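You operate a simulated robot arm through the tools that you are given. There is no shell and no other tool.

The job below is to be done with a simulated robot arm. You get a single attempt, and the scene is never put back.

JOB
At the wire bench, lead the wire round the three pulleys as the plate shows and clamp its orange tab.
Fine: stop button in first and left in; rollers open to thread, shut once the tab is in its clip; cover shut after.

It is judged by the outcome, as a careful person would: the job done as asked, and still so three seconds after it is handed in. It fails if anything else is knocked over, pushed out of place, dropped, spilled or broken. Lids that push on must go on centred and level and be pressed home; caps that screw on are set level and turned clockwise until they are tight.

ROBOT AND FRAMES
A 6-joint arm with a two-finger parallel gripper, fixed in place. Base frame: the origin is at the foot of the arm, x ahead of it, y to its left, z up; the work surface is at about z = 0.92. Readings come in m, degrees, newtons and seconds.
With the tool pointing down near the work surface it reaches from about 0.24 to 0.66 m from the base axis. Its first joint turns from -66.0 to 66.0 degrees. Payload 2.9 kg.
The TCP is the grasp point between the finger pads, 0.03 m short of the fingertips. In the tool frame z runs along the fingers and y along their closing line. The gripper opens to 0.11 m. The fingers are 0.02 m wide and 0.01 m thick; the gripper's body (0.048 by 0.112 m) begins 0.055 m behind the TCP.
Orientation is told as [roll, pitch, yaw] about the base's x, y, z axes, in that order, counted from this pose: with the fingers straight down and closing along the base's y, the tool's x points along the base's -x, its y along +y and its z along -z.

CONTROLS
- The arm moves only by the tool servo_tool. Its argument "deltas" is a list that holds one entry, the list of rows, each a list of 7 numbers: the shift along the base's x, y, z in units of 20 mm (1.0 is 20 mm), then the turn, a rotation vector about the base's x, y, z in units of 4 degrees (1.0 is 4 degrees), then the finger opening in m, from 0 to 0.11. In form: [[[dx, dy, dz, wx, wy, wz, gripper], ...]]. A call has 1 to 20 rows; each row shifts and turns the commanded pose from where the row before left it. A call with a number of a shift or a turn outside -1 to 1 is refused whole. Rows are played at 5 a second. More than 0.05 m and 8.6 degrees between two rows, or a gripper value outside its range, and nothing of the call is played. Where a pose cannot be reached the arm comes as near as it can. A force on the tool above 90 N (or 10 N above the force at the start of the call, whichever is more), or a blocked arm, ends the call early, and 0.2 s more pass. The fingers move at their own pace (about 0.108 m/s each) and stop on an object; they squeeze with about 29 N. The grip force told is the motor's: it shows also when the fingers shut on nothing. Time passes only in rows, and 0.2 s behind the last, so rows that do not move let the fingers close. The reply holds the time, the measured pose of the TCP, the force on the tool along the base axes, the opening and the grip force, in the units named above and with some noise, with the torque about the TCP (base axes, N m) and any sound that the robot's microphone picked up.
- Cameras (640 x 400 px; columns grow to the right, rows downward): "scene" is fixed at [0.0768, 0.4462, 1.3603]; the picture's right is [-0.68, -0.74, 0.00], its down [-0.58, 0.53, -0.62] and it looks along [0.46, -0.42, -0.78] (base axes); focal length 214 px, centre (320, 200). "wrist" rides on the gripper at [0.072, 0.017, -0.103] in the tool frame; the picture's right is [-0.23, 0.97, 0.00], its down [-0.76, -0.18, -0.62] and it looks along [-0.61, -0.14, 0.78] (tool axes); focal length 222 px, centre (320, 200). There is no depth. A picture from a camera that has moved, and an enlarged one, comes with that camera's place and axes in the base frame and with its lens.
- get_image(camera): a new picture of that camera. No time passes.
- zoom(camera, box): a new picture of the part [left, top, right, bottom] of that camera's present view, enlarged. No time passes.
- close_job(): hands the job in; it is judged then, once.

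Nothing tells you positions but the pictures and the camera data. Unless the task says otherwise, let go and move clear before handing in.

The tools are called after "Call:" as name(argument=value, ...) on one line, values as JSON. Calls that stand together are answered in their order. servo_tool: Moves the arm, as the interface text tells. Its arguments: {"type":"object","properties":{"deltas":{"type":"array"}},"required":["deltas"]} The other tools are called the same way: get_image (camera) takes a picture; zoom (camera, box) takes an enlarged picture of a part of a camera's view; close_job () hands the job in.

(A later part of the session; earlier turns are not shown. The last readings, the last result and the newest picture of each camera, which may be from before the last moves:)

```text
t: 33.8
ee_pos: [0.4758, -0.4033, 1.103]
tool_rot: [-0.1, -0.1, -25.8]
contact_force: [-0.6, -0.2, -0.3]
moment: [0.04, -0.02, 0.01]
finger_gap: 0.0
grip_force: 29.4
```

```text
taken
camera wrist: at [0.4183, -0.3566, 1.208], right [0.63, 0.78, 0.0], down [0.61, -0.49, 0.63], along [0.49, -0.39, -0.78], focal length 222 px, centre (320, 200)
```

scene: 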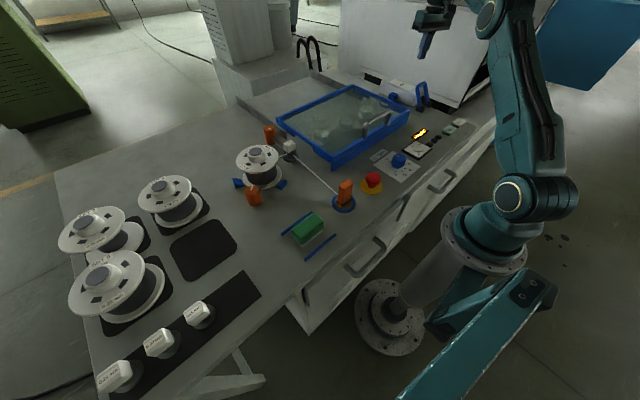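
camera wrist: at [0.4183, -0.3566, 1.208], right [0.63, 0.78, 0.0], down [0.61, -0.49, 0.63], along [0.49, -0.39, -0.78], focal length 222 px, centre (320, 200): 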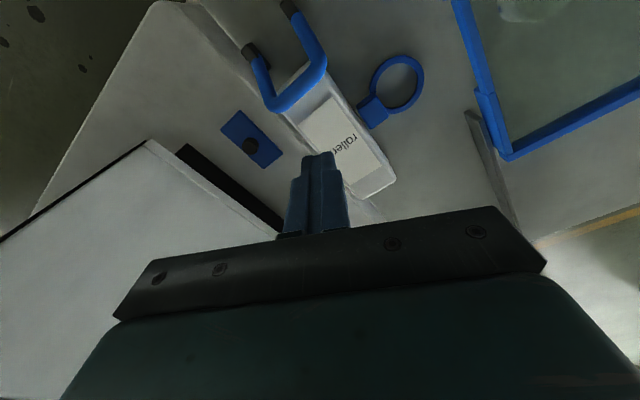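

At (0.476, -0.403, 1.10) with yaw -26°. I'll finish turning to yaw 0 and lower just behind (+x side of) the crossbar, keeping the tips above the box.

Call:
servo_tool(deltas=[[[0, 0.05, 0, 0, 0, 1, 0], [0, 0.05, 0, 0, 0, 1, 0], [0, 0.05, 0, 0, 0, 1, 0], [0, 0.05, 0, 0, 0, 1, 0], [0, 0.05, 0, 0, 0, 1, 0], [0, 0.05, 0, 0, 0, 1, 0], [0, 0, -0.8, 0, 0, 0.45, 0], [0, 0, -0.8, 0, 0, 0, 0], [0, 0, -0.8, 0, 0, 0, 0], [0, 0, -0.8, 0, 0, 0, 0], [0, 0, -0.6, 0, 0, 0, 0], [0, 0, -0.4, 0, 0, 0, 0], [0, 0, 0, 0, 0, 0, 0]]])

Call:
zoom(camera="scene", box=[380, 60, 460, 140])

Call:
get_image(camera="wrist")

```text
t: 36.6
ee_pos: [0.477, -0.3978, 1.0228]
tool_rot: [-0.1, 0.0, 0.0]
contact_force: [0.6, 0.8, -1.5]
moment: [-0.03, 0.03, -0.02]
finger_gap: 0.0001
grip_force: 29.2
```

```text
5.00 times, centred on (420, 100) of scene
camera zoom: at [0.0768, 0.4462, 1.3603], right [-0.68, -0.74, 0.0], down [-0.58, 0.53, -0.62], along [0.46, -0.42, -0.78], focal length 1072 px, centre (-180, 700)
```

zoom: 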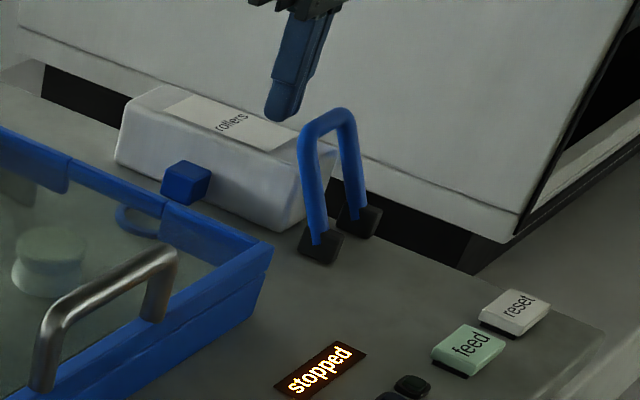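

```text
taken
camera wrist: at [0.4044, -0.3806, 1.1256], right [0.23, 0.97, 0.0], down [0.76, -0.18, 0.62], along [0.61, -0.14, -0.78], focal length 222 px, centre (320, 200)
```

wrist: 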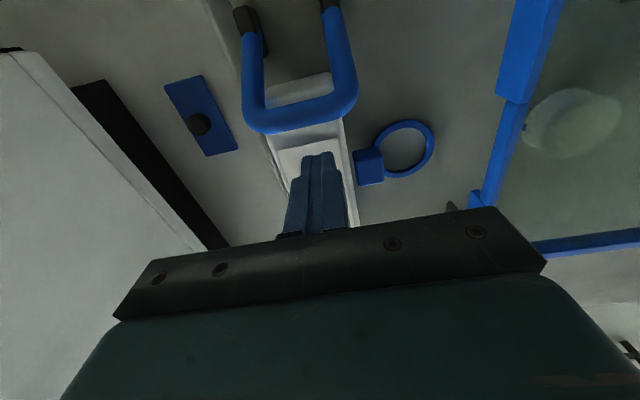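

The fingers are just behind the crossbar. I'll push it gently toward me (−x) in small steps and watch the force.

Call:
servo_tool(deltas=[[[-0.5, 0, -0.15, 0, 0, 0, 0], [-0.4, 0, 0, 0, 0, 0, 0], [-0.3, 0, 0, 0, 0, 0, 0], [-0.3, 0, 0, 0, 0, 0, 0], [0, 0, 0, 0, 0, 0, 0]]])

Call:
zoom(camera="scene", box=[380, 60, 460, 140])

```text
t: 37.8
ee_pos: [0.4464, -0.3983, 1.0187]
tool_rot: [0.1, -0.1, -0.1]
contact_force: [1.1, -0.2, 0.5]
moment: [-0.01, -0.03, -0.01]
finger_gap: 0.0002
grip_force: 28.8
```

```text
5.00 times, centred on (420, 100) of scene
camera zoom: at [0.0768, 0.4462, 1.3603], right [-0.68, -0.74, 0.0], down [-0.58, 0.53, -0.62], along [0.46, -0.42, -0.78], focal length 1072 px, centre (-180, 700)
```

zoom: 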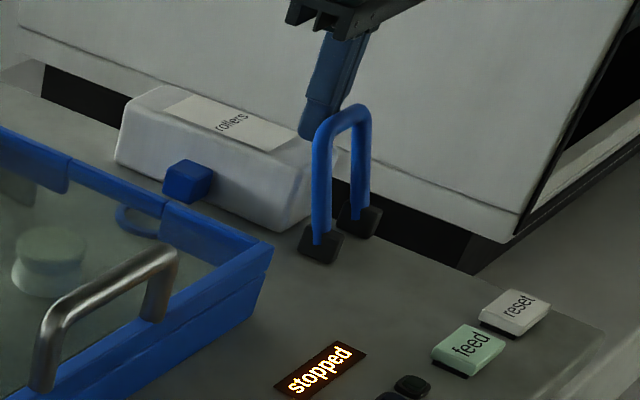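

The lever follows easily with about 1 N. I'll keep pushing it toward −x.

Call:
servo_tool(deltas=[[[-0.5, 0, 0, 0, 0, 0, 0], [-0.5, 0, 0, 0, 0, 0, 0], [-0.5, 0, 0, 0, 0, 0, 0], [-0.3, 0, 0, 0, 0, 0, 0], [0, 0, 0, 0, 0, 0, 0]]])

Call:
zoom(camera="scene", box=[380, 60, 460, 140])

```text
t: 39.0
ee_pos: [0.4112, -0.3986, 1.0185]
tool_rot: [-0.1, 0.0, -0.2]
contact_force: [0.3, -0.6, -0.3]
moment: [0.0, 0.01, 0.0]
finger_gap: 0.0001
grip_force: 29.3
```

```text
5.00 times, centred on (420, 100) of scene
camera zoom: at [0.0768, 0.4462, 1.3603], right [-0.68, -0.74, 0.0], down [-0.58, 0.53, -0.62], along [0.46, -0.42, -0.78], focal length 1072 px, centre (-180, 700)
```

zoom: 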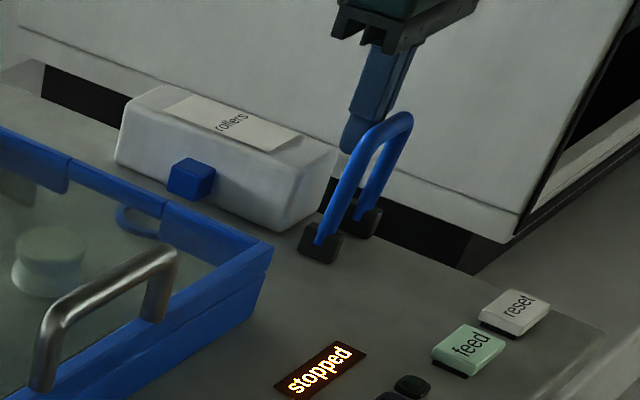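

The blue cube on the box retracts away from the ring as the lever comes toward me, so this direction opens the rollers. I'll continue to the end of its travel.

Call:
servo_tool(deltas=[[[-0.5, 0, 0, 0, 0, 0, 0], [-0.5, 0, 0, 0, 0, 0, 0], [-0.3, 0, 0, 0, 0, 0, 0], [-0.3, 0, 0, 0, 0, 0, 0], [0, 0, 0, 0, 0, 0, 0]]])

Call:
zoom(camera="scene", box=[380, 60, 460, 140])

```text
t: 40.2
ee_pos: [0.3775, -0.3988, 1.0175]
tool_rot: [-0.1, -0.1, -0.1]
contact_force: [0.5, 0.2, 0.8]
moment: [-0.01, -0.01, -0.02]
finger_gap: 0.0
grip_force: 29.1
```

```text
5.00 times, centred on (420, 100) of scene
camera zoom: at [0.0768, 0.4462, 1.3603], right [-0.68, -0.74, 0.0], down [-0.58, 0.53, -0.62], along [0.46, -0.42, -0.78], focal length 1072 px, centre (-180, 700)
```

zoom: 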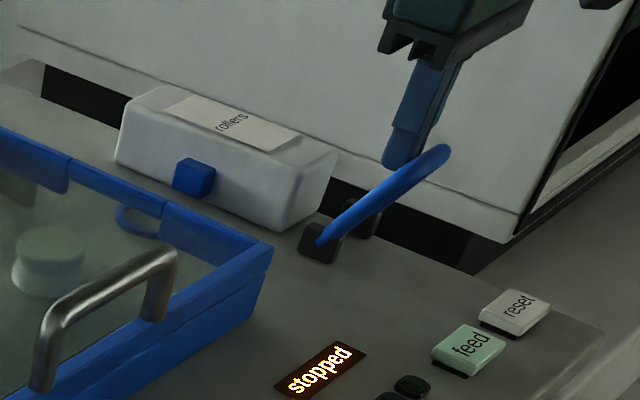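

The cube keeps retracting as the lever tips further. I'll push on in small steps, slightly lower, to find its end stop.

Call:
servo_tool(deltas=[[[-0.3, 0, -0.1, 0, 0, 0, 0], [-0.3, 0, -0.1, 0, 0, 0, 0], [-0.2, 0, -0.1, 0, 0, 0, 0], [0, 0, 0, 0, 0, 0, 0]]])

Call:
zoom(camera="scene", box=[380, 60, 460, 140])

Call:
get_image(camera="wrist")

```text
t: 41.2
ee_pos: [0.3736, -0.3969, 1.016]
tool_rot: [-1.2, -1.6, 1.3]
contact_force: [70.9, 3.8, 19.5]
moment: [0.36, -1.24, 0.0]
finger_gap: 0.0002
grip_force: 29.3
```

```text
5.00 times, centred on (420, 100) of scene
camera zoom: at [0.0785, 0.4466, 1.36], right [-0.68, -0.74, 0.0], down [-0.58, 0.53, -0.62], along [0.46, -0.42, -0.78], focal length 1072 px, centre (-180, 700)
```

zoom: 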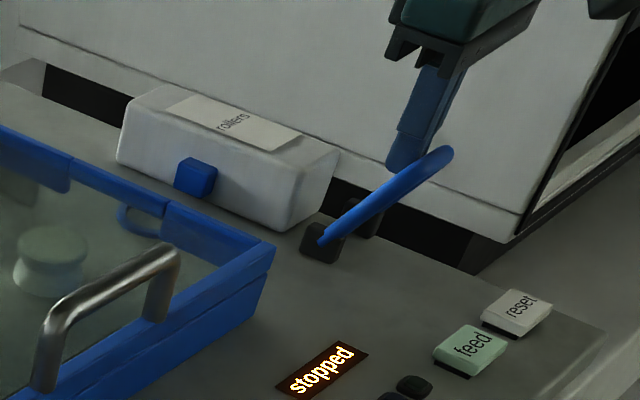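

```text
taken
camera wrist: at [0.2988, -0.3803, 1.1188], right [0.21, 0.98, -0.01], down [0.75, -0.15, 0.65], along [0.63, -0.14, -0.76], focal length 222 px, centre (320, 200)
```

wrist: 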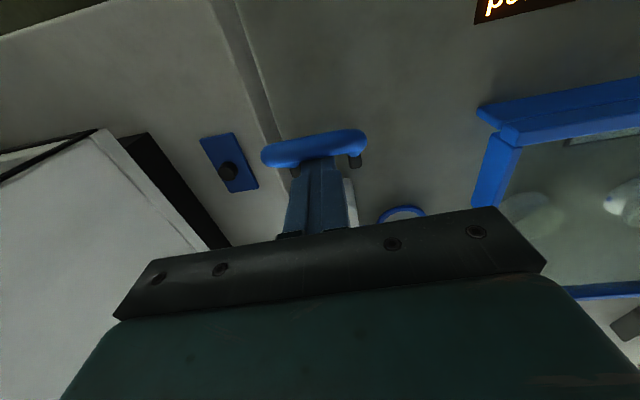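

The lever hit its end stop, so the rollers are open. I'll back off right away and rise.

Call:
servo_tool(deltas=[[[0.5, 0, 0, 0, 0, 0, 0], [0.6, 0, 0, 0, 0, 0, 0], [0.5, 0, 0.5, 0, 0, 0, 0], [0, 0, 1, 0, 0, 0, 0], [0, 0, 1, 0, 0, 0, 0], [0, 0, 1, 0, 0, 0, 0], [0, 0, 1, 0, 0, 0, 0], [0, 0, 1, 0, 0, 0, 0], [0, 0, 1, 0, 0, 0, 0], [0, 0, 1, 0, 0, 0, 0]]])

Call:
zoom(camera="scene", box=[380, 60, 460, 140])

Call:
get_image(camera="wrist")

```text
t: 43.4
ee_pos: [0.395, -0.397, 1.1606]
tool_rot: [-0.1, -0.1, 0.0]
contact_force: [0.1, 1.1, 0.1]
moment: [0.01, 0.0, 0.01]
finger_gap: 0.0
grip_force: 29.4
```

```text
5.00 times, centred on (420, 100) of scene
camera zoom: at [0.0768, 0.4462, 1.3603], right [-0.68, -0.74, 0.0], down [-0.58, 0.53, -0.62], along [0.46, -0.42, -0.78], focal length 1072 px, centre (-180, 700)
```

zoom: 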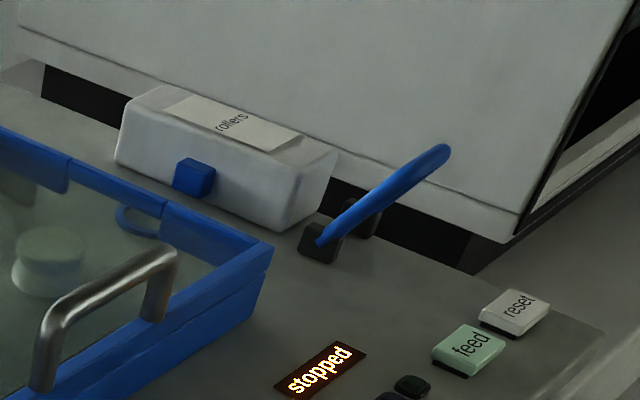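

```text
taken
camera wrist: at [0.3216, -0.3793, 1.2649], right [0.23, 0.97, 0.0], down [0.76, -0.18, 0.62], along [0.61, -0.14, -0.78], focal length 222 px, centre (320, 200)
```

wrist: 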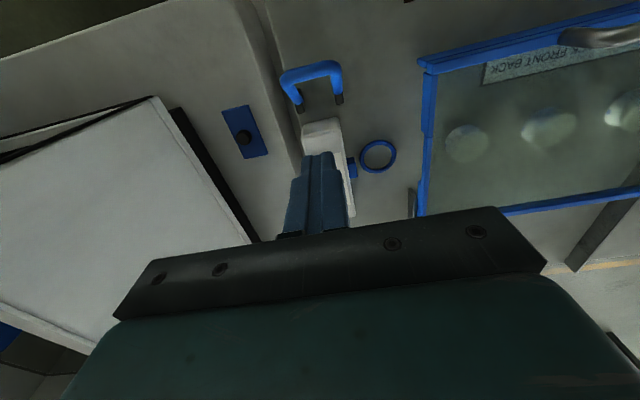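

The lever stays in the open position and the cube is retracted. Next I'll go over the cover's handle (about x 0.389, y −0.073, top z 1.02) with the fingers turned to close along x.

Call:
servo_tool(deltas=[[[0, 0.81, 0, 0, 0, -1, 0.06], [0, 0.81, 0, 0, 0, -1, 0.06], [0, 0.81, 0, 0, 0, -1, 0.06], [0, 0.81, 0, 0, 0, -1, 0.06], [0, 0.81, 0, 0, 0, -1, 0.06], [0, 0.81, 0, 0, 0, -1, 0.06], [0, 0.81, 0, 0, 0, -1, 0.06], [0, 0.81, 0, 0, 0, -1, 0.06], [0, 0.81, 0, 0, 0, -1, 0.06], [0, 0.81, 0, 0, 0, -1, 0.06], [0, 0.81, 0, 0, 0, -1, 0.06], [0, 0.81, 0, 0, 0, -1, 0.06], [0, 0.81, 0, 0, 0, -1, 0.06], [0, 0.81, 0, 0, 0, -1, 0.06], [0, 0.81, 0, 0, 0, -1, 0.06], [0, 0.81, 0, 0, 0, -1, 0.06], [0, 0.81, 0, 0, 0, -1, 0.06], [0, 0.81, 0, 0, 0, -1, 0.06], [0, 0.81, 0, 0, 0, -1, 0.06], [0, 0.81, 0, 0, 0, -1, 0.06]]])

Call:
servo_tool(deltas=[[[-0.1, 0, -0.5, 0, 0, -1, 0.06], [-0.1, 0, -0.5, 0, 0, -1, 0.06], [-0.1, 0, -0.5, 0, 0, -0.5, 0.06], [0, 0, 0, 0, 0, 0, 0.06]]])

Call:
get_image(camera="wrist")

Call:
get_image(camera="scene")

```text
t: 47.6
ee_pos: [0.3961, -0.0728, 1.1628]
tool_rot: [-0.2, -0.1, -80.2]
contact_force: [0.2, 0.0, 0.8]
moment: [0.0, -0.01, 0.01]
finger_gap: 0.0599
grip_force: 0.0
```

```text
t: 48.6
ee_pos: [0.3896, -0.0751, 1.1326]
tool_rot: [-0.1, -0.2, -90.1]
contact_force: [-0.7, -0.3, 0.4]
moment: [-0.06, -0.02, 0.0]
finger_gap: 0.0602
grip_force: 0.1
```

```text
taken
camera wrist: at [0.4071, -0.0014, 1.2361], right [0.97, -0.23, 0.0], down [-0.18, -0.76, 0.63], along [-0.14, -0.61, -0.78], focal length 222 px, centre (320, 200)
```

wrist: 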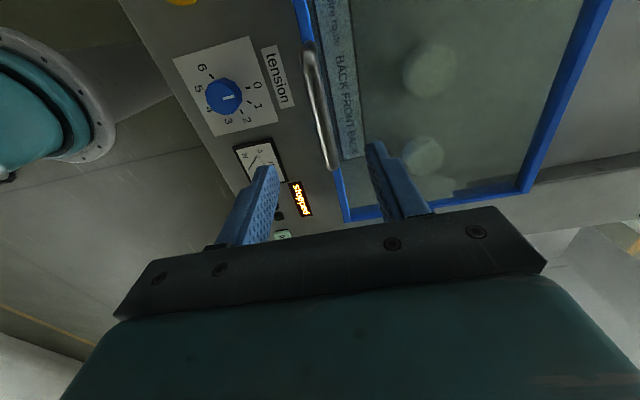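

```text
taken
```

scene: 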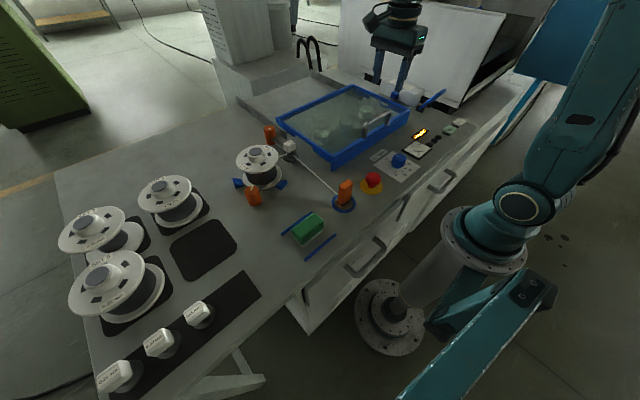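

The handle bar triangulates to about (0.3935, −0.066, 1.0105). I'll lower the fingers around it, tips staying just above the cover.

Call:
servo_tool(deltas=[[[0.2, 0.3, -1, 0, 0, 0, 0.06], [0, 0, -1, 0, 0, 0, 0.06], [0, 0, -1, 0, 0, 0, 0.06], [0, 0, -1, 0, 0, 0, 0.06], [0, 0, -0.8, 0, 0, 0, 0.06], [0, 0, -0.6, 0, 0, 0, 0.06], [0, 0, 0, 0, 0, 0, 0.06]]])

Call:
zoom(camera="wrist", box=[180, 40, 460, 230])

Call:
zoom(camera="scene", box=[330, 60, 450, 160])

```text
t: 50.2
ee_pos: [0.3915, -0.0669, 1.0233]
tool_rot: [-0.1, -0.2, -90.1]
contact_force: [0.2, 0.6, -0.5]
moment: [-0.02, 0.0, 0.01]
finger_gap: 0.0599
grip_force: 0.0
```

```text
2.11 times, centred on (320, 135) of wrist
camera zoom: at [0.4088, 0.0059, 1.1268], right [0.97, -0.23, 0.0], down [-0.18, -0.76, 0.63], along [-0.14, -0.61, -0.78], focal length 468 px, centre (320, 337)
```

zoom: 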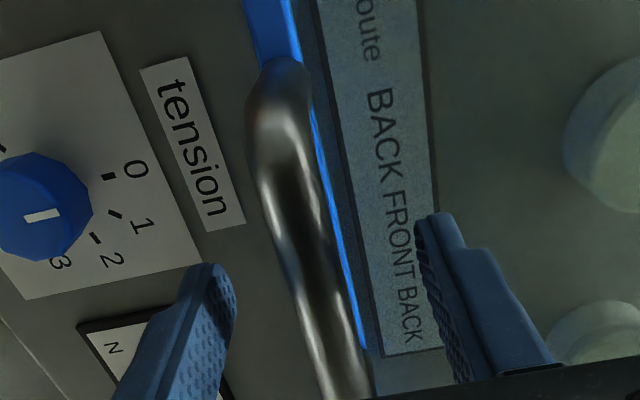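

```text
4.00 times, centred on (390, 110) of scene
camera zoom: at [0.0768, 0.4462, 1.3603], right [-0.68, -0.74, 0.0], down [-0.58, 0.53, -0.62], along [0.46, -0.42, -0.78], focal length 858 px, centre (40, 560)
```

zoom: 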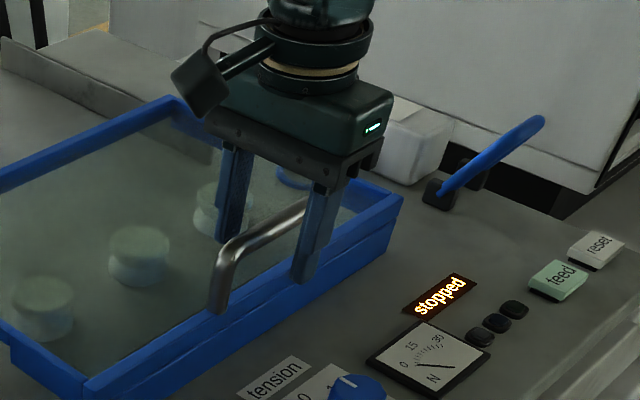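

The fingers straddle the bar, and the plate clearly reads "wire route BACK FRONT BACK". I'll close on the bar.

Call:
servo_tool(deltas=[[[0, 0, 0, 0, 0, 0, 0.03], [0, 0, 0, 0, 0, 0, 0.01], [0, 0, 0, 0, 0, 0, 0.0], [0, 0, 0, 0, 0, 0, 0.0]]])

Call:
zoom(camera="scene", box=[330, 60, 450, 160])

```text
t: 51.2
ee_pos: [0.3915, -0.0671, 1.023]
tool_rot: [0.0, -0.2, -90.0]
contact_force: [6.1, 0.3, -4.2]
moment: [-0.05, -0.06, 0.07]
finger_gap: 0.0159
grip_force: 45.3
```

```text
4.00 times, centred on (390, 110) of scene
camera zoom: at [0.077, 0.4462, 1.3603], right [-0.68, -0.74, 0.0], down [-0.58, 0.53, -0.62], along [0.46, -0.42, -0.78], focal length 858 px, centre (40, 560)
```

zoom: 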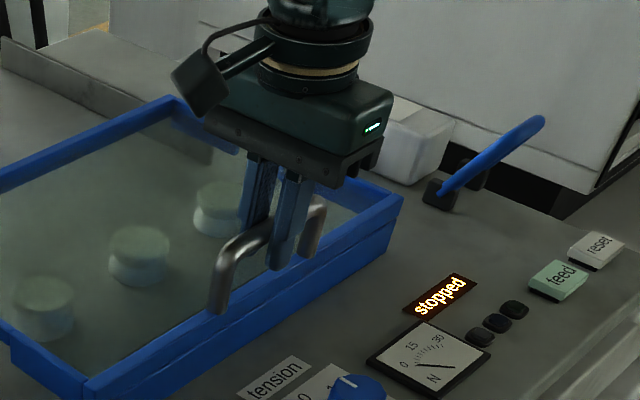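

The bar is gripped (16 mm). I'll lift a little along the hinge arc and check the force and whether the cover really hinges at the back.

Call:
servo_tool(deltas=[[[0.08, 0, 0.44, 0, 0, 0, 0], [0.08, 0, 0.44, 0, 0, 0, 0], [0.1, 0, 0.43, 0, 0, 0, 0], [0.1, 0, 0.43, 0, 0, 0, 0], [0, 0, 0, 0, 0, 0, 0]]])

Call:
get_image(camera="scene")

Call:
zoom(camera="scene", box=[260, 50, 440, 180])

```text
t: 52.4
ee_pos: [0.3997, -0.0678, 1.0601]
tool_rot: [0.1, -0.2, -90.1]
contact_force: [0.1, -0.3, 0.4]
moment: [0.03, -0.01, -0.03]
finger_gap: 0.0
grip_force: 37.5
```

```text
taken
```

scene: 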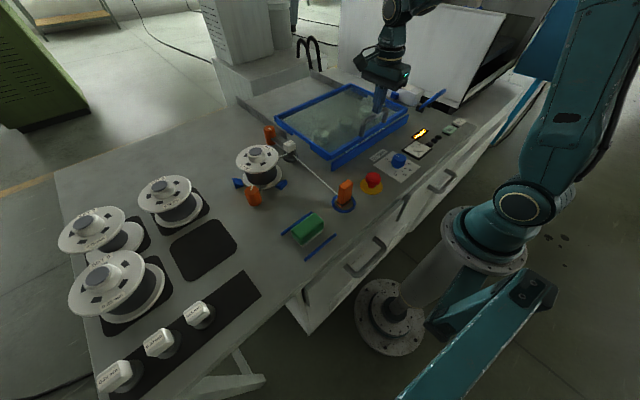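

```text
3.08 times, centred on (350, 115) of scene
camera zoom: at [0.0768, 0.4462, 1.3603], right [-0.68, -0.74, 0.0], down [-0.58, 0.53, -0.62], along [0.46, -0.42, -0.78], focal length 660 px, centre (228, 462)
```

zoom: 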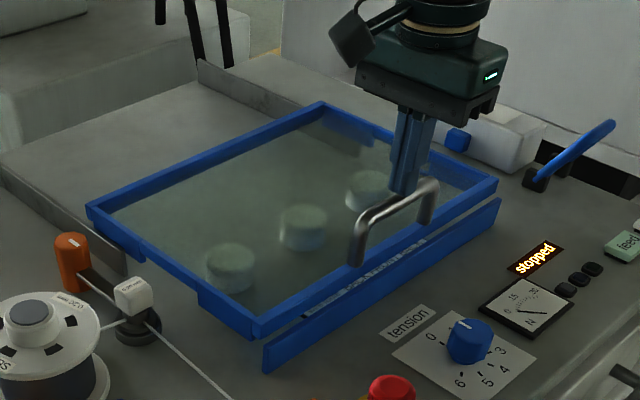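

The fingers slipped off the bar, but the cover stayed lifted a little, so its hinge holds by friction. I'll look closely at how far it is up.

Call:
zoom(camera="scene", box=[350, 80, 420, 150])

Call:
zoom(camera="scene", box=[270, 110, 350, 170])

Call:
get_image(camera="wrist")

```text
5.71 times, centred on (385, 115) of scene
camera zoom: at [0.0768, 0.4462, 1.3603], right [-0.68, -0.74, 0.0], down [-0.58, 0.53, -0.62], along [0.46, -0.42, -0.78], focal length 1226 px, centre (-51, 686)
```

zoom: 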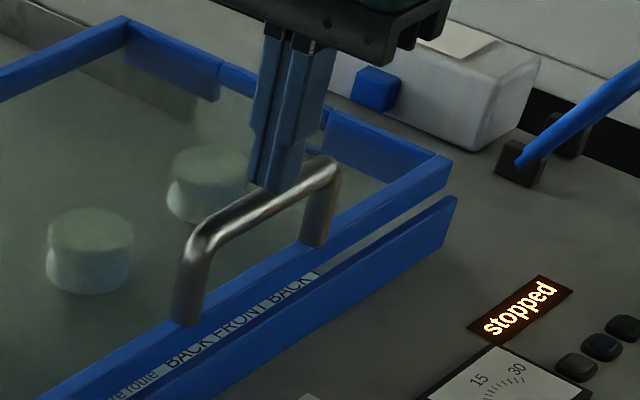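

```text
6.67 times, centred on (310, 140) of scene
camera zoom: at [0.0768, 0.4462, 1.3603], right [-0.68, -0.74, 0.0], down [-0.58, 0.53, -0.62], along [0.46, -0.42, -0.78], focal length 1430 px, centre (387, 600)
```

zoom: 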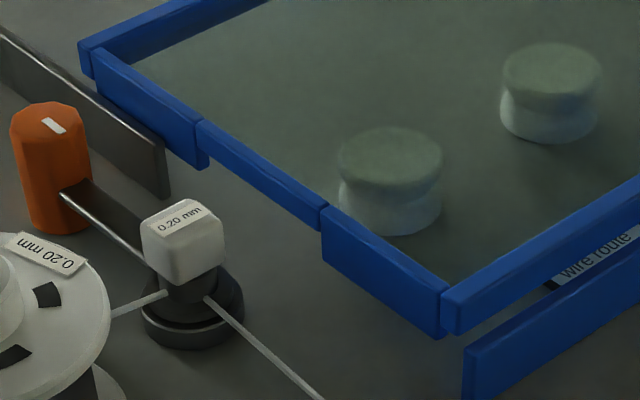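

```text
taken
camera wrist: at [0.4163, 0.0041, 1.1634], right [0.97, -0.23, 0.0], down [-0.18, -0.76, 0.63], along [-0.14, -0.61, -0.78], focal length 222 px, centre (320, 200)
```

wrist: 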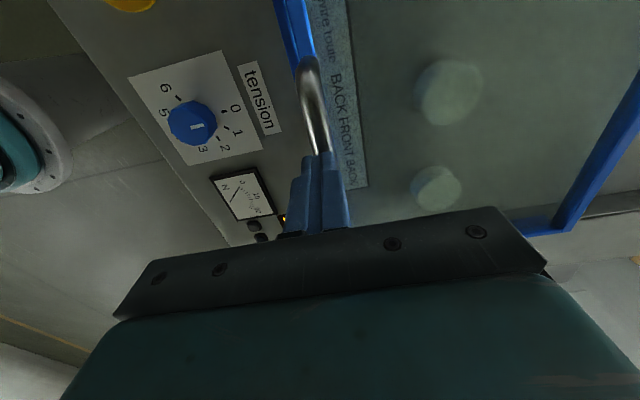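

The cover is up about 12 mm and holding. I'll tilt the gripper about 40° so one finger comes under the bar, which will lift without slipping; first I raise and tilt clear of it.

Call:
servo_tool(deltas=[[[-0.2, 0, 0.6, 0, -1, 0, 0.03], [-0.2, 0, 0.6, 0, -1, 0, 0.05], [-0.2, 0, 0.6, 0, -1, 0, 0.05], [-0.2, 0, 0.2, 0, -1, 0, 0.05], [-0.2, 0, 0, 0, -1, 0, 0.05], [-0.2, 0, 0, 0, -1, 0, 0.05], [-0.2, 0, 0, 0, -1, 0, 0.05], [-0.2, 0, 0, 0, -1, 0, 0.05], [-0.2, 0, 0, 0, -1, 0, 0.05], [-0.2, 0, 0, 0, -1, 0, 0.05], [0, 0, 0, 0, 0, 0, 0.05]]])

Call:
get_image(camera="wrist")

Call:
get_image(camera="scene")

```text
t: 54.8
ee_pos: [0.3582, -0.0687, 1.1015]
tool_rot: [39.9, -0.1, -90.1]
contact_force: [-0.2, -0.1, -0.6]
moment: [0.05, -0.01, 0.02]
finger_gap: 0.0503
grip_force: 0.0
```

```text
taken
camera wrist: at [0.3056, 0.0051, 1.1905], right [0.75, -0.23, 0.63], down [-0.54, -0.76, 0.36], along [0.39, -0.61, -0.69], focal length 222 px, centre (320, 200)
```

wrist: 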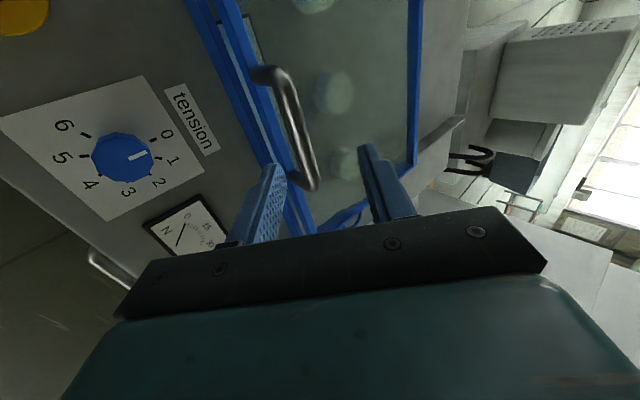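

```text
taken
```

scene: 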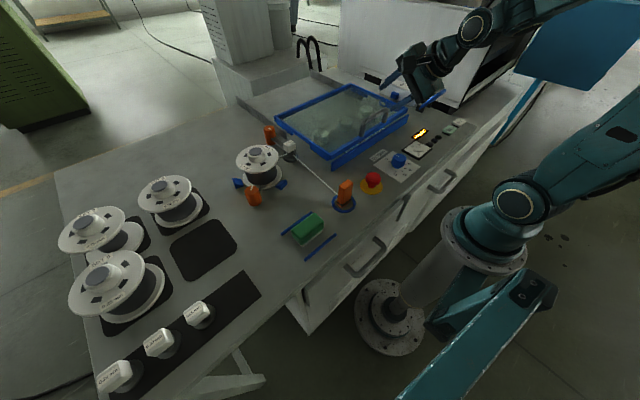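

The bar is now about at (0.397, −0.065, 1.026). I'll slide the open fingers along their axis so one finger passes under the bar and one over it.

Call:
servo_tool(deltas=[[[-0.3, 0.1, -0.4, 0, 0, 0, 0.045], [-0.25, 0.05, -0.4, 0, 0, 0, 0.045], [0.48, 0, -0.575, 0, 0, 0, 0.045], [0.48, 0, -0.575, 0, 0, 0, 0.045], [0.48, 0, -0.575, 0, 0, 0, 0.045], [0.48, 0, -0.575, 0, 0, 0, 0.045], [0, 0, 0, 0, 0, 0, 0.045]]])

Call:
zoom(camera="wrist", box=[180, 40, 460, 230])

Call:
zoom(camera="scene", box=[350, 70, 430, 150])

```text
t: 56.4
ee_pos: [0.3876, -0.0638, 1.0375]
tool_rot: [40.0, -0.1, -90.2]
contact_force: [-0.1, 0.3, 0.3]
moment: [0.01, 0.01, 0.01]
finger_gap: 0.0452
grip_force: 0.1
```

```text
2.11 times, centred on (320, 135) of wrist
camera zoom: at [0.3343, 0.0091, 1.1284], right [0.75, -0.23, 0.63], down [-0.54, -0.76, 0.36], along [0.39, -0.61, -0.69], focal length 468 px, centre (320, 337)
```

zoom: 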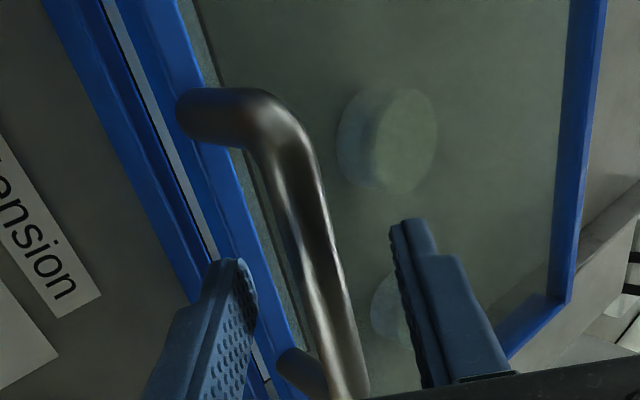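

```text
5.00 times, centred on (390, 110) of scene
camera zoom: at [0.0768, 0.4462, 1.3603], right [-0.68, -0.74, 0.0], down [-0.58, 0.53, -0.62], along [0.46, -0.42, -0.78], focal length 1072 px, centre (-30, 650)
```

zoom: 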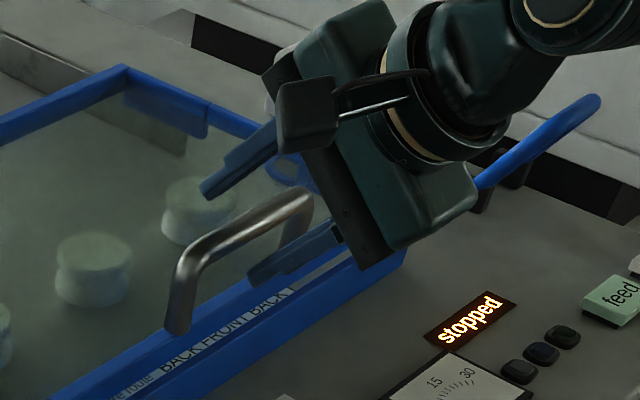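

One finger is below and one above the bar. I'll close on it.

Call:
servo_tool(deltas=[[[0, 0, 0, 0, 0, 0, 0.02], [0, 0, 0, 0, 0, 0, 0.0], [0, 0, 0, 0, 0, 0, 0.0]]])

Call:
zoom(camera="wrist", box=[180, 40, 460, 230])

```text
t: 57.2
ee_pos: [0.3866, -0.0644, 1.0375]
tool_rot: [39.9, 0.0, -90.2]
contact_force: [-0.2, 0.6, -8.1]
moment: [0.08, 0.16, -0.38]
finger_gap: 0.0153
grip_force: 44.9
```

```text
2.11 times, centred on (320, 135) of wrist
camera zoom: at [0.3338, 0.0091, 1.1279], right [0.75, -0.23, 0.62], down [-0.54, -0.76, 0.37], along [0.39, -0.61, -0.69], focal length 468 px, centre (320, 337)
```

zoom: 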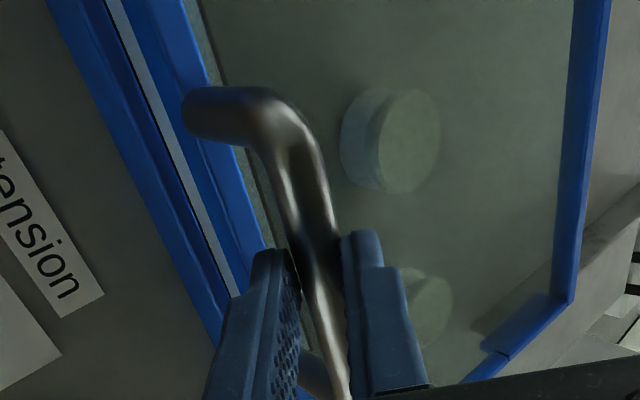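

The bar is held with a finger beneath it. I'll lift along the hinge arc in small steps.

Call:
servo_tool(deltas=[[[0.1, 0, 0.43, 0, 0, 0, 0], [0.1, 0, 0.43, 0, 0, 0, 0], [0.135, 0, 0.42, 0, 0, 0, 0], [0.135, 0, 0.42, 0, 0, 0, 0], [0, 0, 0, 0, 0, 0, 0]]])

Call:
zoom(camera="scene", box=[270, 50, 430, 170])

```text
t: 58.4
ee_pos: [0.3963, -0.0633, 1.0713]
tool_rot: [40.0, -0.1, -90.1]
contact_force: [0.1, -0.1, -0.6]
moment: [0.0, 0.01, 0.0]
finger_gap: 0.0002
grip_force: 38.0
```

```text
3.33 times, centred on (350, 110) of scene
camera zoom: at [0.0768, 0.4462, 1.3603], right [-0.68, -0.74, 0.0], down [-0.58, 0.53, -0.62], along [0.46, -0.42, -0.78], focal length 715 px, centre (220, 500)
```

zoom: 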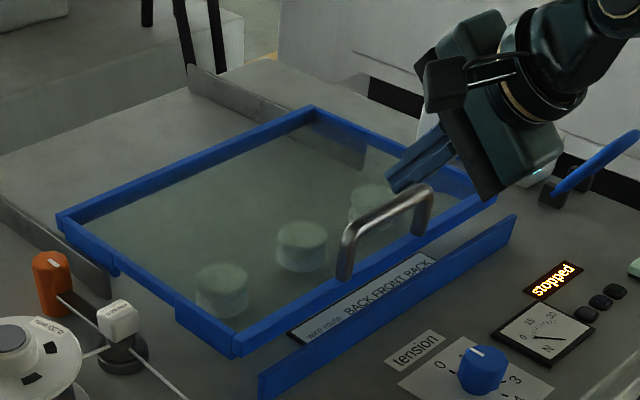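

The picture shows the cover actually slid backward (+x) and two rails run behind it, so it is a sliding cover, not a hinged one. I'll straighten the tool, turn to yaw 0, and push the handle straight back instead.

Call:
servo_tool(deltas=[[[-0.3, 0, 0.6, 0, 1, 0, 0], [-0.3, 0, 0.6, 0, 1, 0, 0], [-0.3, 0, 0.6, 0, 1, 0, 0], [-0.3, 0, 0.2, 0, 1, 0, 0], [-0.3, 0, 0, 0, 1, 0, 0], [-0.3, 0, 0, 0, 1, 0, 0], [-0.2, 0, 0, 0, 1, 0, 0], [0, 0, 0, 0, 1, 0, 0], [0, 0, 0, 0, 1, 0, 0], [0, 0, 0, 0, 1, 0, 0], [0, 0, 0, 0, 0, 0, 0]]])

Call:
servo_tool(deltas=[[[0, 0, 0, 0, 0, 1, 0], [0, 0, 0, 0, 0, 1, 0], [0, 0, 0, 0, 0, 1, 0], [0, 0, 0, 0, 0, 1, 0], [0, 0, 0, 0, 0, 1, 0], [0, 0, 0, 0, 0, 1, 0], [0, 0, 0, 0, 0, 1, 0], [0, 0, 0, 0, 0, 1, 0], [0, 0, 0, 0, 0, 1, 0], [0, 0, 0, 0, 0, 1, 0], [0, 0, 0, 0, 0, 1, 0], [0, 0, 0, 0, 0, 1, 0], [0, 0, 0, 0, 0, 1, 0], [0, 0, 0, 0, 0, 1, 0], [0, 0, 0, 0, 0, 1, 0], [0, 0, 0, 0, 0, 1, 0], [0, 0, 0, 0, 0, 1, 0], [0, 0, 0, 0, 0, 1, 0], [0, 0, 0, 0, 0, 1, 0], [0, 0, 0, 0, 0, 1, 0]]])

Call:
get_image(camera="scene")

Call:
get_image(camera="wrist")

Call:
zoom(camera="scene", box=[230, 60, 430, 180])

```text
t: 60.8
ee_pos: [0.3566, -0.0645, 1.11]
tool_rot: [-0.1, -0.1, -90.2]
contact_force: [-0.2, -0.8, 0.3]
moment: [0.0, -0.01, 0.02]
finger_gap: 0.0003
grip_force: 37.9
```

```text
t: 65.0
ee_pos: [0.3554, -0.0643, 1.1114]
tool_rot: [-0.1, -0.1, -9.9]
contact_force: [-0.7, 0.1, -0.3]
moment: [0.0, -0.01, 0.02]
finger_gap: 0.0001
grip_force: 37.5
```

```text
taken
```

scene: 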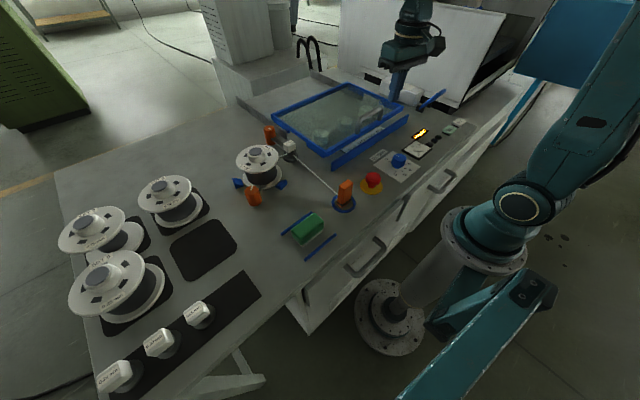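

```text
taken
camera wrist: at [0.2876, -0.0348, 1.2149], right [0.39, 0.92, 0.0], down [0.72, -0.31, 0.63], along [0.57, -0.25, -0.78], focal length 222 px, centre (320, 200)
```

wrist: 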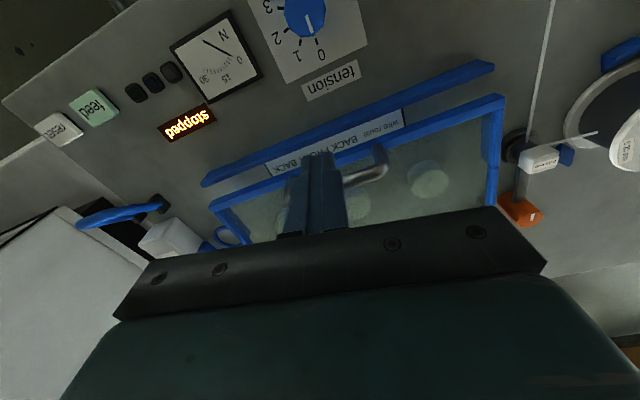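

```text
3.20 times, centred on (330, 120) of scene
camera zoom: at [0.0768, 0.4462, 1.3603], right [-0.68, -0.74, 0.0], down [-0.58, 0.53, -0.62], along [0.46, -0.42, -0.78], focal length 686 px, centre (288, 456)
```

zoom: 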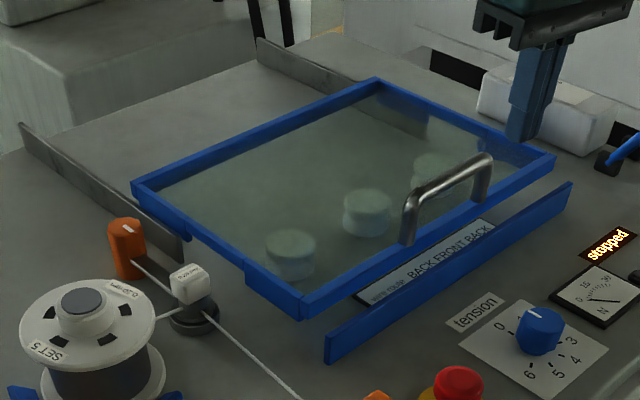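

The cover is on rails and has slid back about 25 mm; the handle bar is now near x 0.418. I'll finish turning to yaw 0 and lower the closed fingers just in front of the bar.

Call:
servo_tool(deltas=[[[0.2, 0, 0, 0, 0, 1, 0], [0.2, 0, 0, 0, 0, 1, 0], [0.2, 0, 0, 0, 0, 0.5, 0], [0.2, -0.05, -1, 0, 0, 0, 0], [0.2, -0.05, -1, 0, 0, 0, 0], [0, 0, -1, 0, 0, 0, 0], [0, 0, -1, 0, 0, 0, 0], [0, 0, -0.5, 0, 0, 0, 0], [0, 0, 0, 0, 0, 0, 0]]])

Call:
zoom(camera="scene", box=[330, 60, 450, 160])

Call:
get_image(camera="wrist")

```text
t: 67.0
ee_pos: [0.376, -0.0658, 1.0232]
tool_rot: [0.0, -0.1, -0.1]
contact_force: [0.0, -0.3, -0.8]
moment: [0.02, 0.01, -0.01]
finger_gap: 0.0002
grip_force: 37.3
```

```text
4.00 times, centred on (390, 110) of scene
camera zoom: at [0.0768, 0.4462, 1.3603], right [-0.68, -0.74, 0.0], down [-0.58, 0.53, -0.62], along [0.46, -0.42, -0.78], focal length 858 px, centre (40, 560)
```

zoom: 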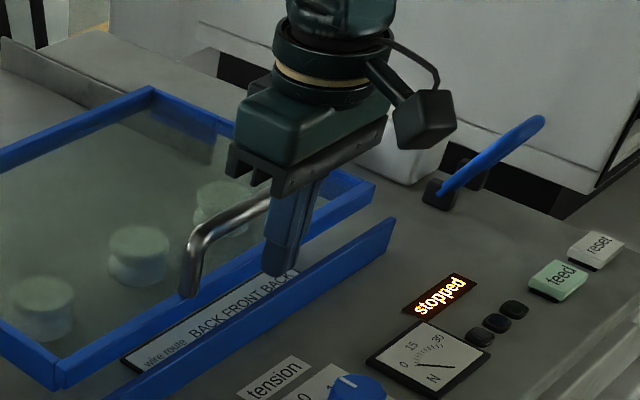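

```text
taken
camera wrist: at [0.3041, -0.0485, 1.1256], right [0.23, 0.97, 0.0], down [0.76, -0.18, 0.63], along [0.61, -0.14, -0.78], focal length 222 px, centre (320, 200)
```

wrist: 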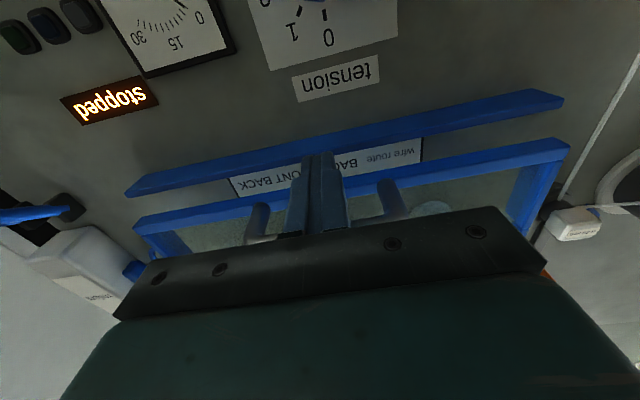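

The fingers are just in front of the handle at mid-bar. I'll push straight back (+x) and watch the force.

Call:
servo_tool(deltas=[[[0.7, 0, 0, 0, 0, 0, 0], [0.5, 0, 0, 0, 0, 0, 0], [0.4, 0, 0, 0, 0, 0, 0], [0.5, 0, 0, 0, 0, 0, 0], [0.5, 0, 0, 0, 0, 0, 0], [0.5, 0, 0, 0, 0, 0, 0]]])

Call:
zoom(camera="scene", box=[230, 60, 430, 180])

```text
t: 68.4
ee_pos: [0.4388, -0.0673, 1.0209]
tool_rot: [-0.1, 0.0, -0.1]
contact_force: [-0.1, -0.3, 0.5]
moment: [-0.04, -0.02, 0.01]
finger_gap: 0.0
grip_force: 37.7
```

```text
3.20 times, centred on (330, 120) of scene
camera zoom: at [0.0768, 0.4463, 1.3603], right [-0.68, -0.74, 0.0], down [-0.58, 0.53, -0.62], along [0.46, -0.42, -0.78], focal length 686 px, centre (288, 456)
```

zoom: 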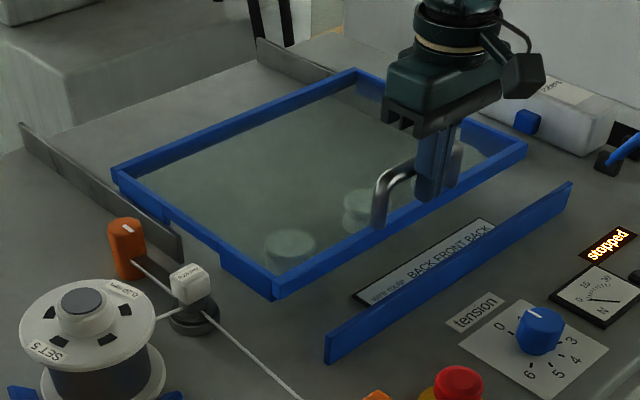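

The cover slides back easily and level. I'll push on until the pulleys are well uncovered.

Call:
servo_tool(deltas=[[[0.6, 0, 0, 0, 0, 0, 0], [0.6, 0, 0, 0, 0, 0, 0], [0.6, 0, 0, 0, 0, 0, 0], [0.6, 0, 0, 0, 0, 0, 0], [0.6, 0, 0, 0, 0, 0, 0], [0.6, 0, 0, 0, 0, 0, 0], [0.6, 0, 0, 0, 0, 0, 0], [0.6, 0, 0, 0, 0, 0, 0], [0.6, 0, 0, 0, 0, 0, 0], [0.6, 0, 0, 0, 0, 0, 0], [0.6, 0, 0, 0, 0, 0, 0], [0.6, 0, 0, 0, 0, 0, 0], [0.6, 0, 0, 0, 0, 0, 0]]])

Call:
get_image(camera="scene")

```text
t: 71.2
ee_pos: [0.5943, -0.0672, 1.0222]
tool_rot: [0.0, 0.0, -0.1]
contact_force: [-1.1, -0.3, -0.4]
moment: [-0.01, 0.04, -0.01]
finger_gap: 0.0
grip_force: 37.4
```

```text
taken
```

scene: 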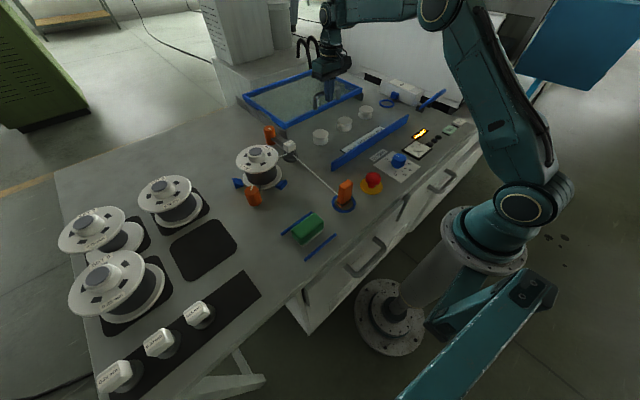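

All three pulleys and the plate are uncovered. I'll push 20 mm more for clearance, then rise and look at the pulleys.

Call:
servo_tool(deltas=[[[0.5, 0, 0, 0, 0, 0, 0], [0.5, 0, 0, 0, 0, 0, 0], [0, 0, 0, 0, 0, 0, 0], [-0.5, 0, 0.2, 0, 0, 0, 0], [-0.8, 0, 1, 0, 0, 0, 0], [-1, 0, 1, 0, 0, 0, 0], [-1, 0, 1, 0, 0, 0, 0], [-1, 0, 1, 0, 0, 0, 0], [-1, 0, 1, 0, 0, 0, 0], [-1, 0, 1, 0, 0, 0, 0], [-1, 0, 0.5, 0, 0, 0, 0], [-1, 0, 0.5, 0, 0, 0, 0], [-1, 0, 0.5, 0, 0, 0, 0], [0, 0, 0, 0, 0, 0, 0]]])

Call:
get_image(camera="wrist")

Call:
zoom(camera="scene", box=[270, 60, 430, 180])

```text
t: 74.2
ee_pos: [0.429, -0.0694, 1.1761]
tool_rot: [-0.1, 0.0, -0.1]
contact_force: [-0.2, 0.3, 0.3]
moment: [0.02, -0.01, -0.03]
finger_gap: 0.0
grip_force: 37.3
```

```text
taken
camera wrist: at [0.3558, -0.0519, 1.2805], right [0.23, 0.97, 0.0], down [0.76, -0.18, 0.62], along [0.61, -0.14, -0.78], focal length 222 px, centre (320, 200)
```

wrist: 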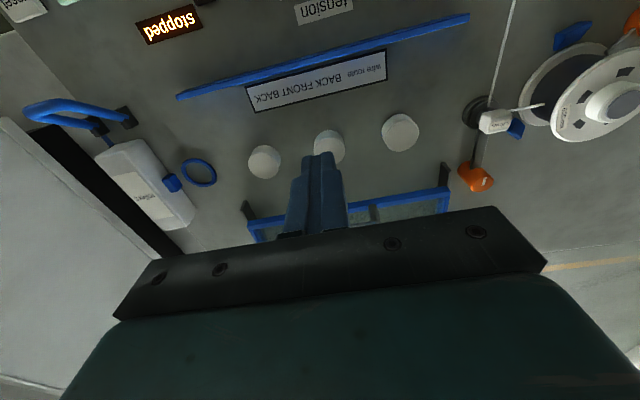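

```text
3.33 times, centred on (350, 120) of scene
camera zoom: at [0.0768, 0.4462, 1.3603], right [-0.68, -0.74, 0.0], down [-0.58, 0.53, -0.62], along [0.46, -0.42, -0.78], focal length 715 px, centre (220, 467)
```

zoom: 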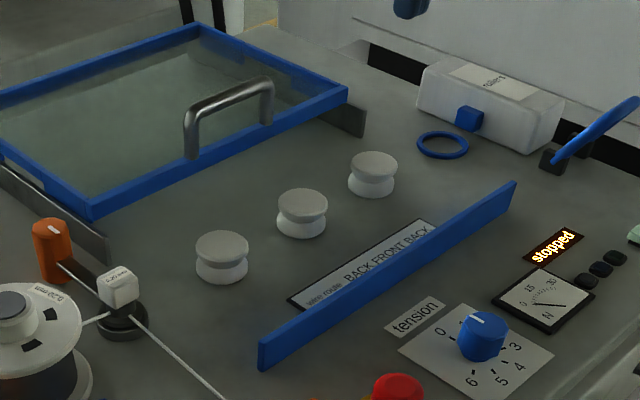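

Pulleys are at about (0.517, 0.041), (0.517, −0.075) and (0.518, −0.189), grooves near z 0.935. Now I'll go above the orange tab and look at it.

Call:
servo_tool(deltas=[[[-0.57, 0.96, -0.1, 0, 0, 0, 0.02], [-0.57, 0.96, -0.1, 0, 0, 0, 0.06], [-0.57, 0.96, -0.1, 0, 0, 0, 0.08], [-0.57, 0.96, -0.1, 0, 0, 0, 0.08], [-0.57, 0.96, -0.1, 0, 0, 0, 0.08], [-0.57, 0.96, -0.1, 0, 0, 0, 0.08], [-0.57, 0.96, -0.1, 0, 0, 0, 0.08], [-0.57, 0.96, -0.1, 0, 0, 0, 0.08], [-0.57, 0.96, -0.1, 0, 0, 0, 0.08], [-0.57, 0.96, -0.1, 0, 0, 0, 0.08], [-0.57, 0.96, -0.1, 0, 0, 0, 0.08], [-0.57, 0.96, -0.1, 0, 0, 0, 0.08], [-0.57, 0.96, -0.1, 0, 0, 0, 0.08], [0, 0, 0, 0, 0, 0, 0.08]]])

Call:
get_image(camera="wrist")

Call:
zoom(camera="wrist", box=[240, 60, 400, 180])

Call:
zoom(camera="scene", box=[310, 160, 380, 220])

```text
t: 77.2
ee_pos: [0.2799, 0.1831, 1.149]
tool_rot: [-0.2, 0.0, -0.2]
contact_force: [0.5, 0.6, -0.1]
moment: [-0.02, 0.0, 0.02]
finger_gap: 0.0798
grip_force: 0.1
```

```text
taken
camera wrist: at [0.207, 0.2002, 1.2538], right [0.23, 0.97, 0.0], down [0.76, -0.18, 0.63], along [0.61, -0.14, -0.78], focal length 222 px, centre (320, 200)
```

wrist: 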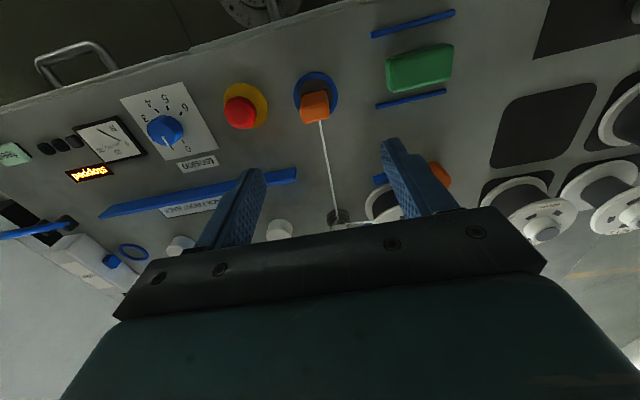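

```text
3.33 times, centred on (320, 120) of wrist
camera zoom: at [0.207, 0.2002, 1.2538], right [0.23, 0.97, 0.0], down [0.76, -0.18, 0.63], along [0.61, -0.14, -0.78], focal length 740 px, centre (320, 467)
```

zoom: 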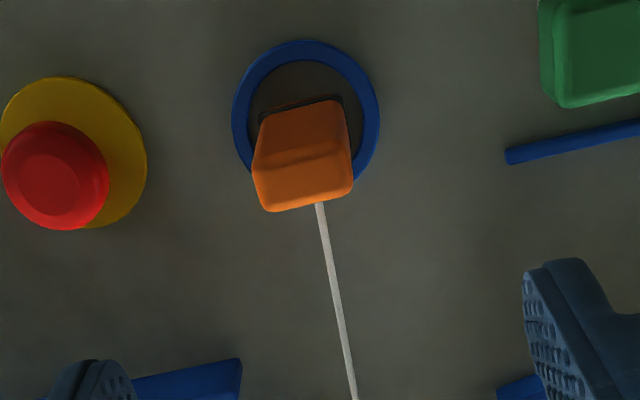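

```text
6.67 times, centred on (345, 190) of scene
camera zoom: at [0.0768, 0.4463, 1.3603], right [-0.68, -0.74, 0.0], down [-0.58, 0.53, -0.62], along [0.46, -0.42, -0.78], focal length 1430 px, centre (153, 267)
```

zoom: 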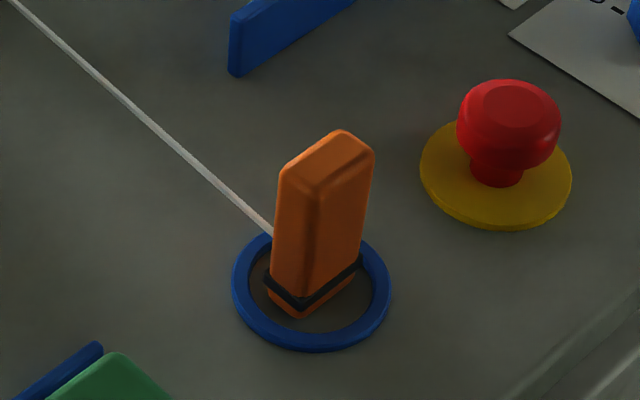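

The tab is roughly 20 × 31 × 83 mm, aligned with the base axes, centred near (0.2805, 0.180), with the wire joined low (z about 0.94, groove height). I'll lower the open fingers around its upper half.

Call:
servo_tool(deltas=[[[0.03, -0.15, -1, 0, 0, 0, 0.07], [0, 0, -1, 0, 0, 0, 0.07], [0, 0, -1, 0, 0, 0, 0.07], [0, 0, -1, 0, 0, 0, 0.07], [0, 0, -1, 0, 0, 0, 0.07], [0, 0, -1, 0, 0, 0, 0.07], [0, 0, -1, 0, 0, 0, 0.07], [0, 0, -0.8, 0, 0, 0, 0.07], [0, 0, -0.3, 0, 0, 0, 0.07], [0, 0, 0, 0, 0, 0, 0.07]]])

Call:
get_image(camera="wrist")

Call:
zoom(camera="scene", box=[300, 140, 400, 220])

```text
t: 79.4
ee_pos: [0.2816, 0.18, 0.9865]
tool_rot: [-0.1, -0.1, 0.0]
contact_force: [0.4, -0.2, 0.0]
moment: [0.03, 0.0, -0.01]
finger_gap: 0.0701
grip_force: 0.1
```

```text
taken
camera wrist: at [0.2089, 0.1979, 1.0905], right [0.23, 0.97, 0.0], down [0.76, -0.18, 0.63], along [0.61, -0.14, -0.78], focal length 222 px, centre (320, 200)
```

wrist: 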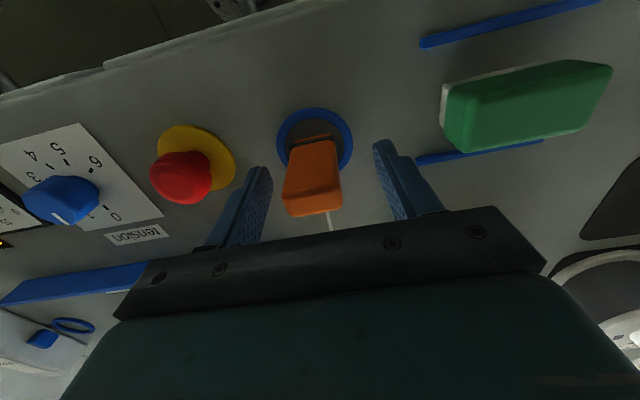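

```text
5.00 times, centred on (350, 180) of scene
camera zoom: at [0.0768, 0.4462, 1.3603], right [-0.68, -0.74, 0.0], down [-0.58, 0.53, -0.62], along [0.46, -0.42, -0.78], focal length 1072 px, centre (170, 300)
```

zoom: 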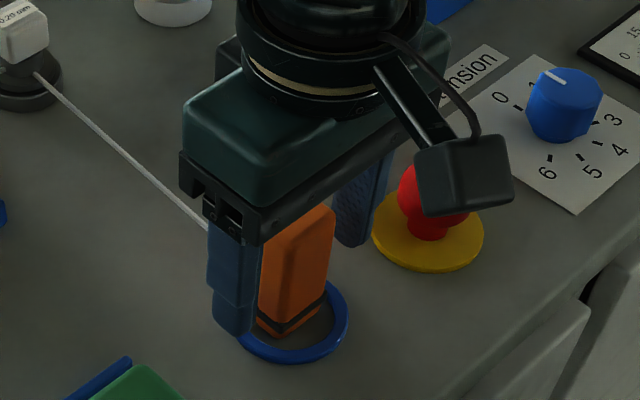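

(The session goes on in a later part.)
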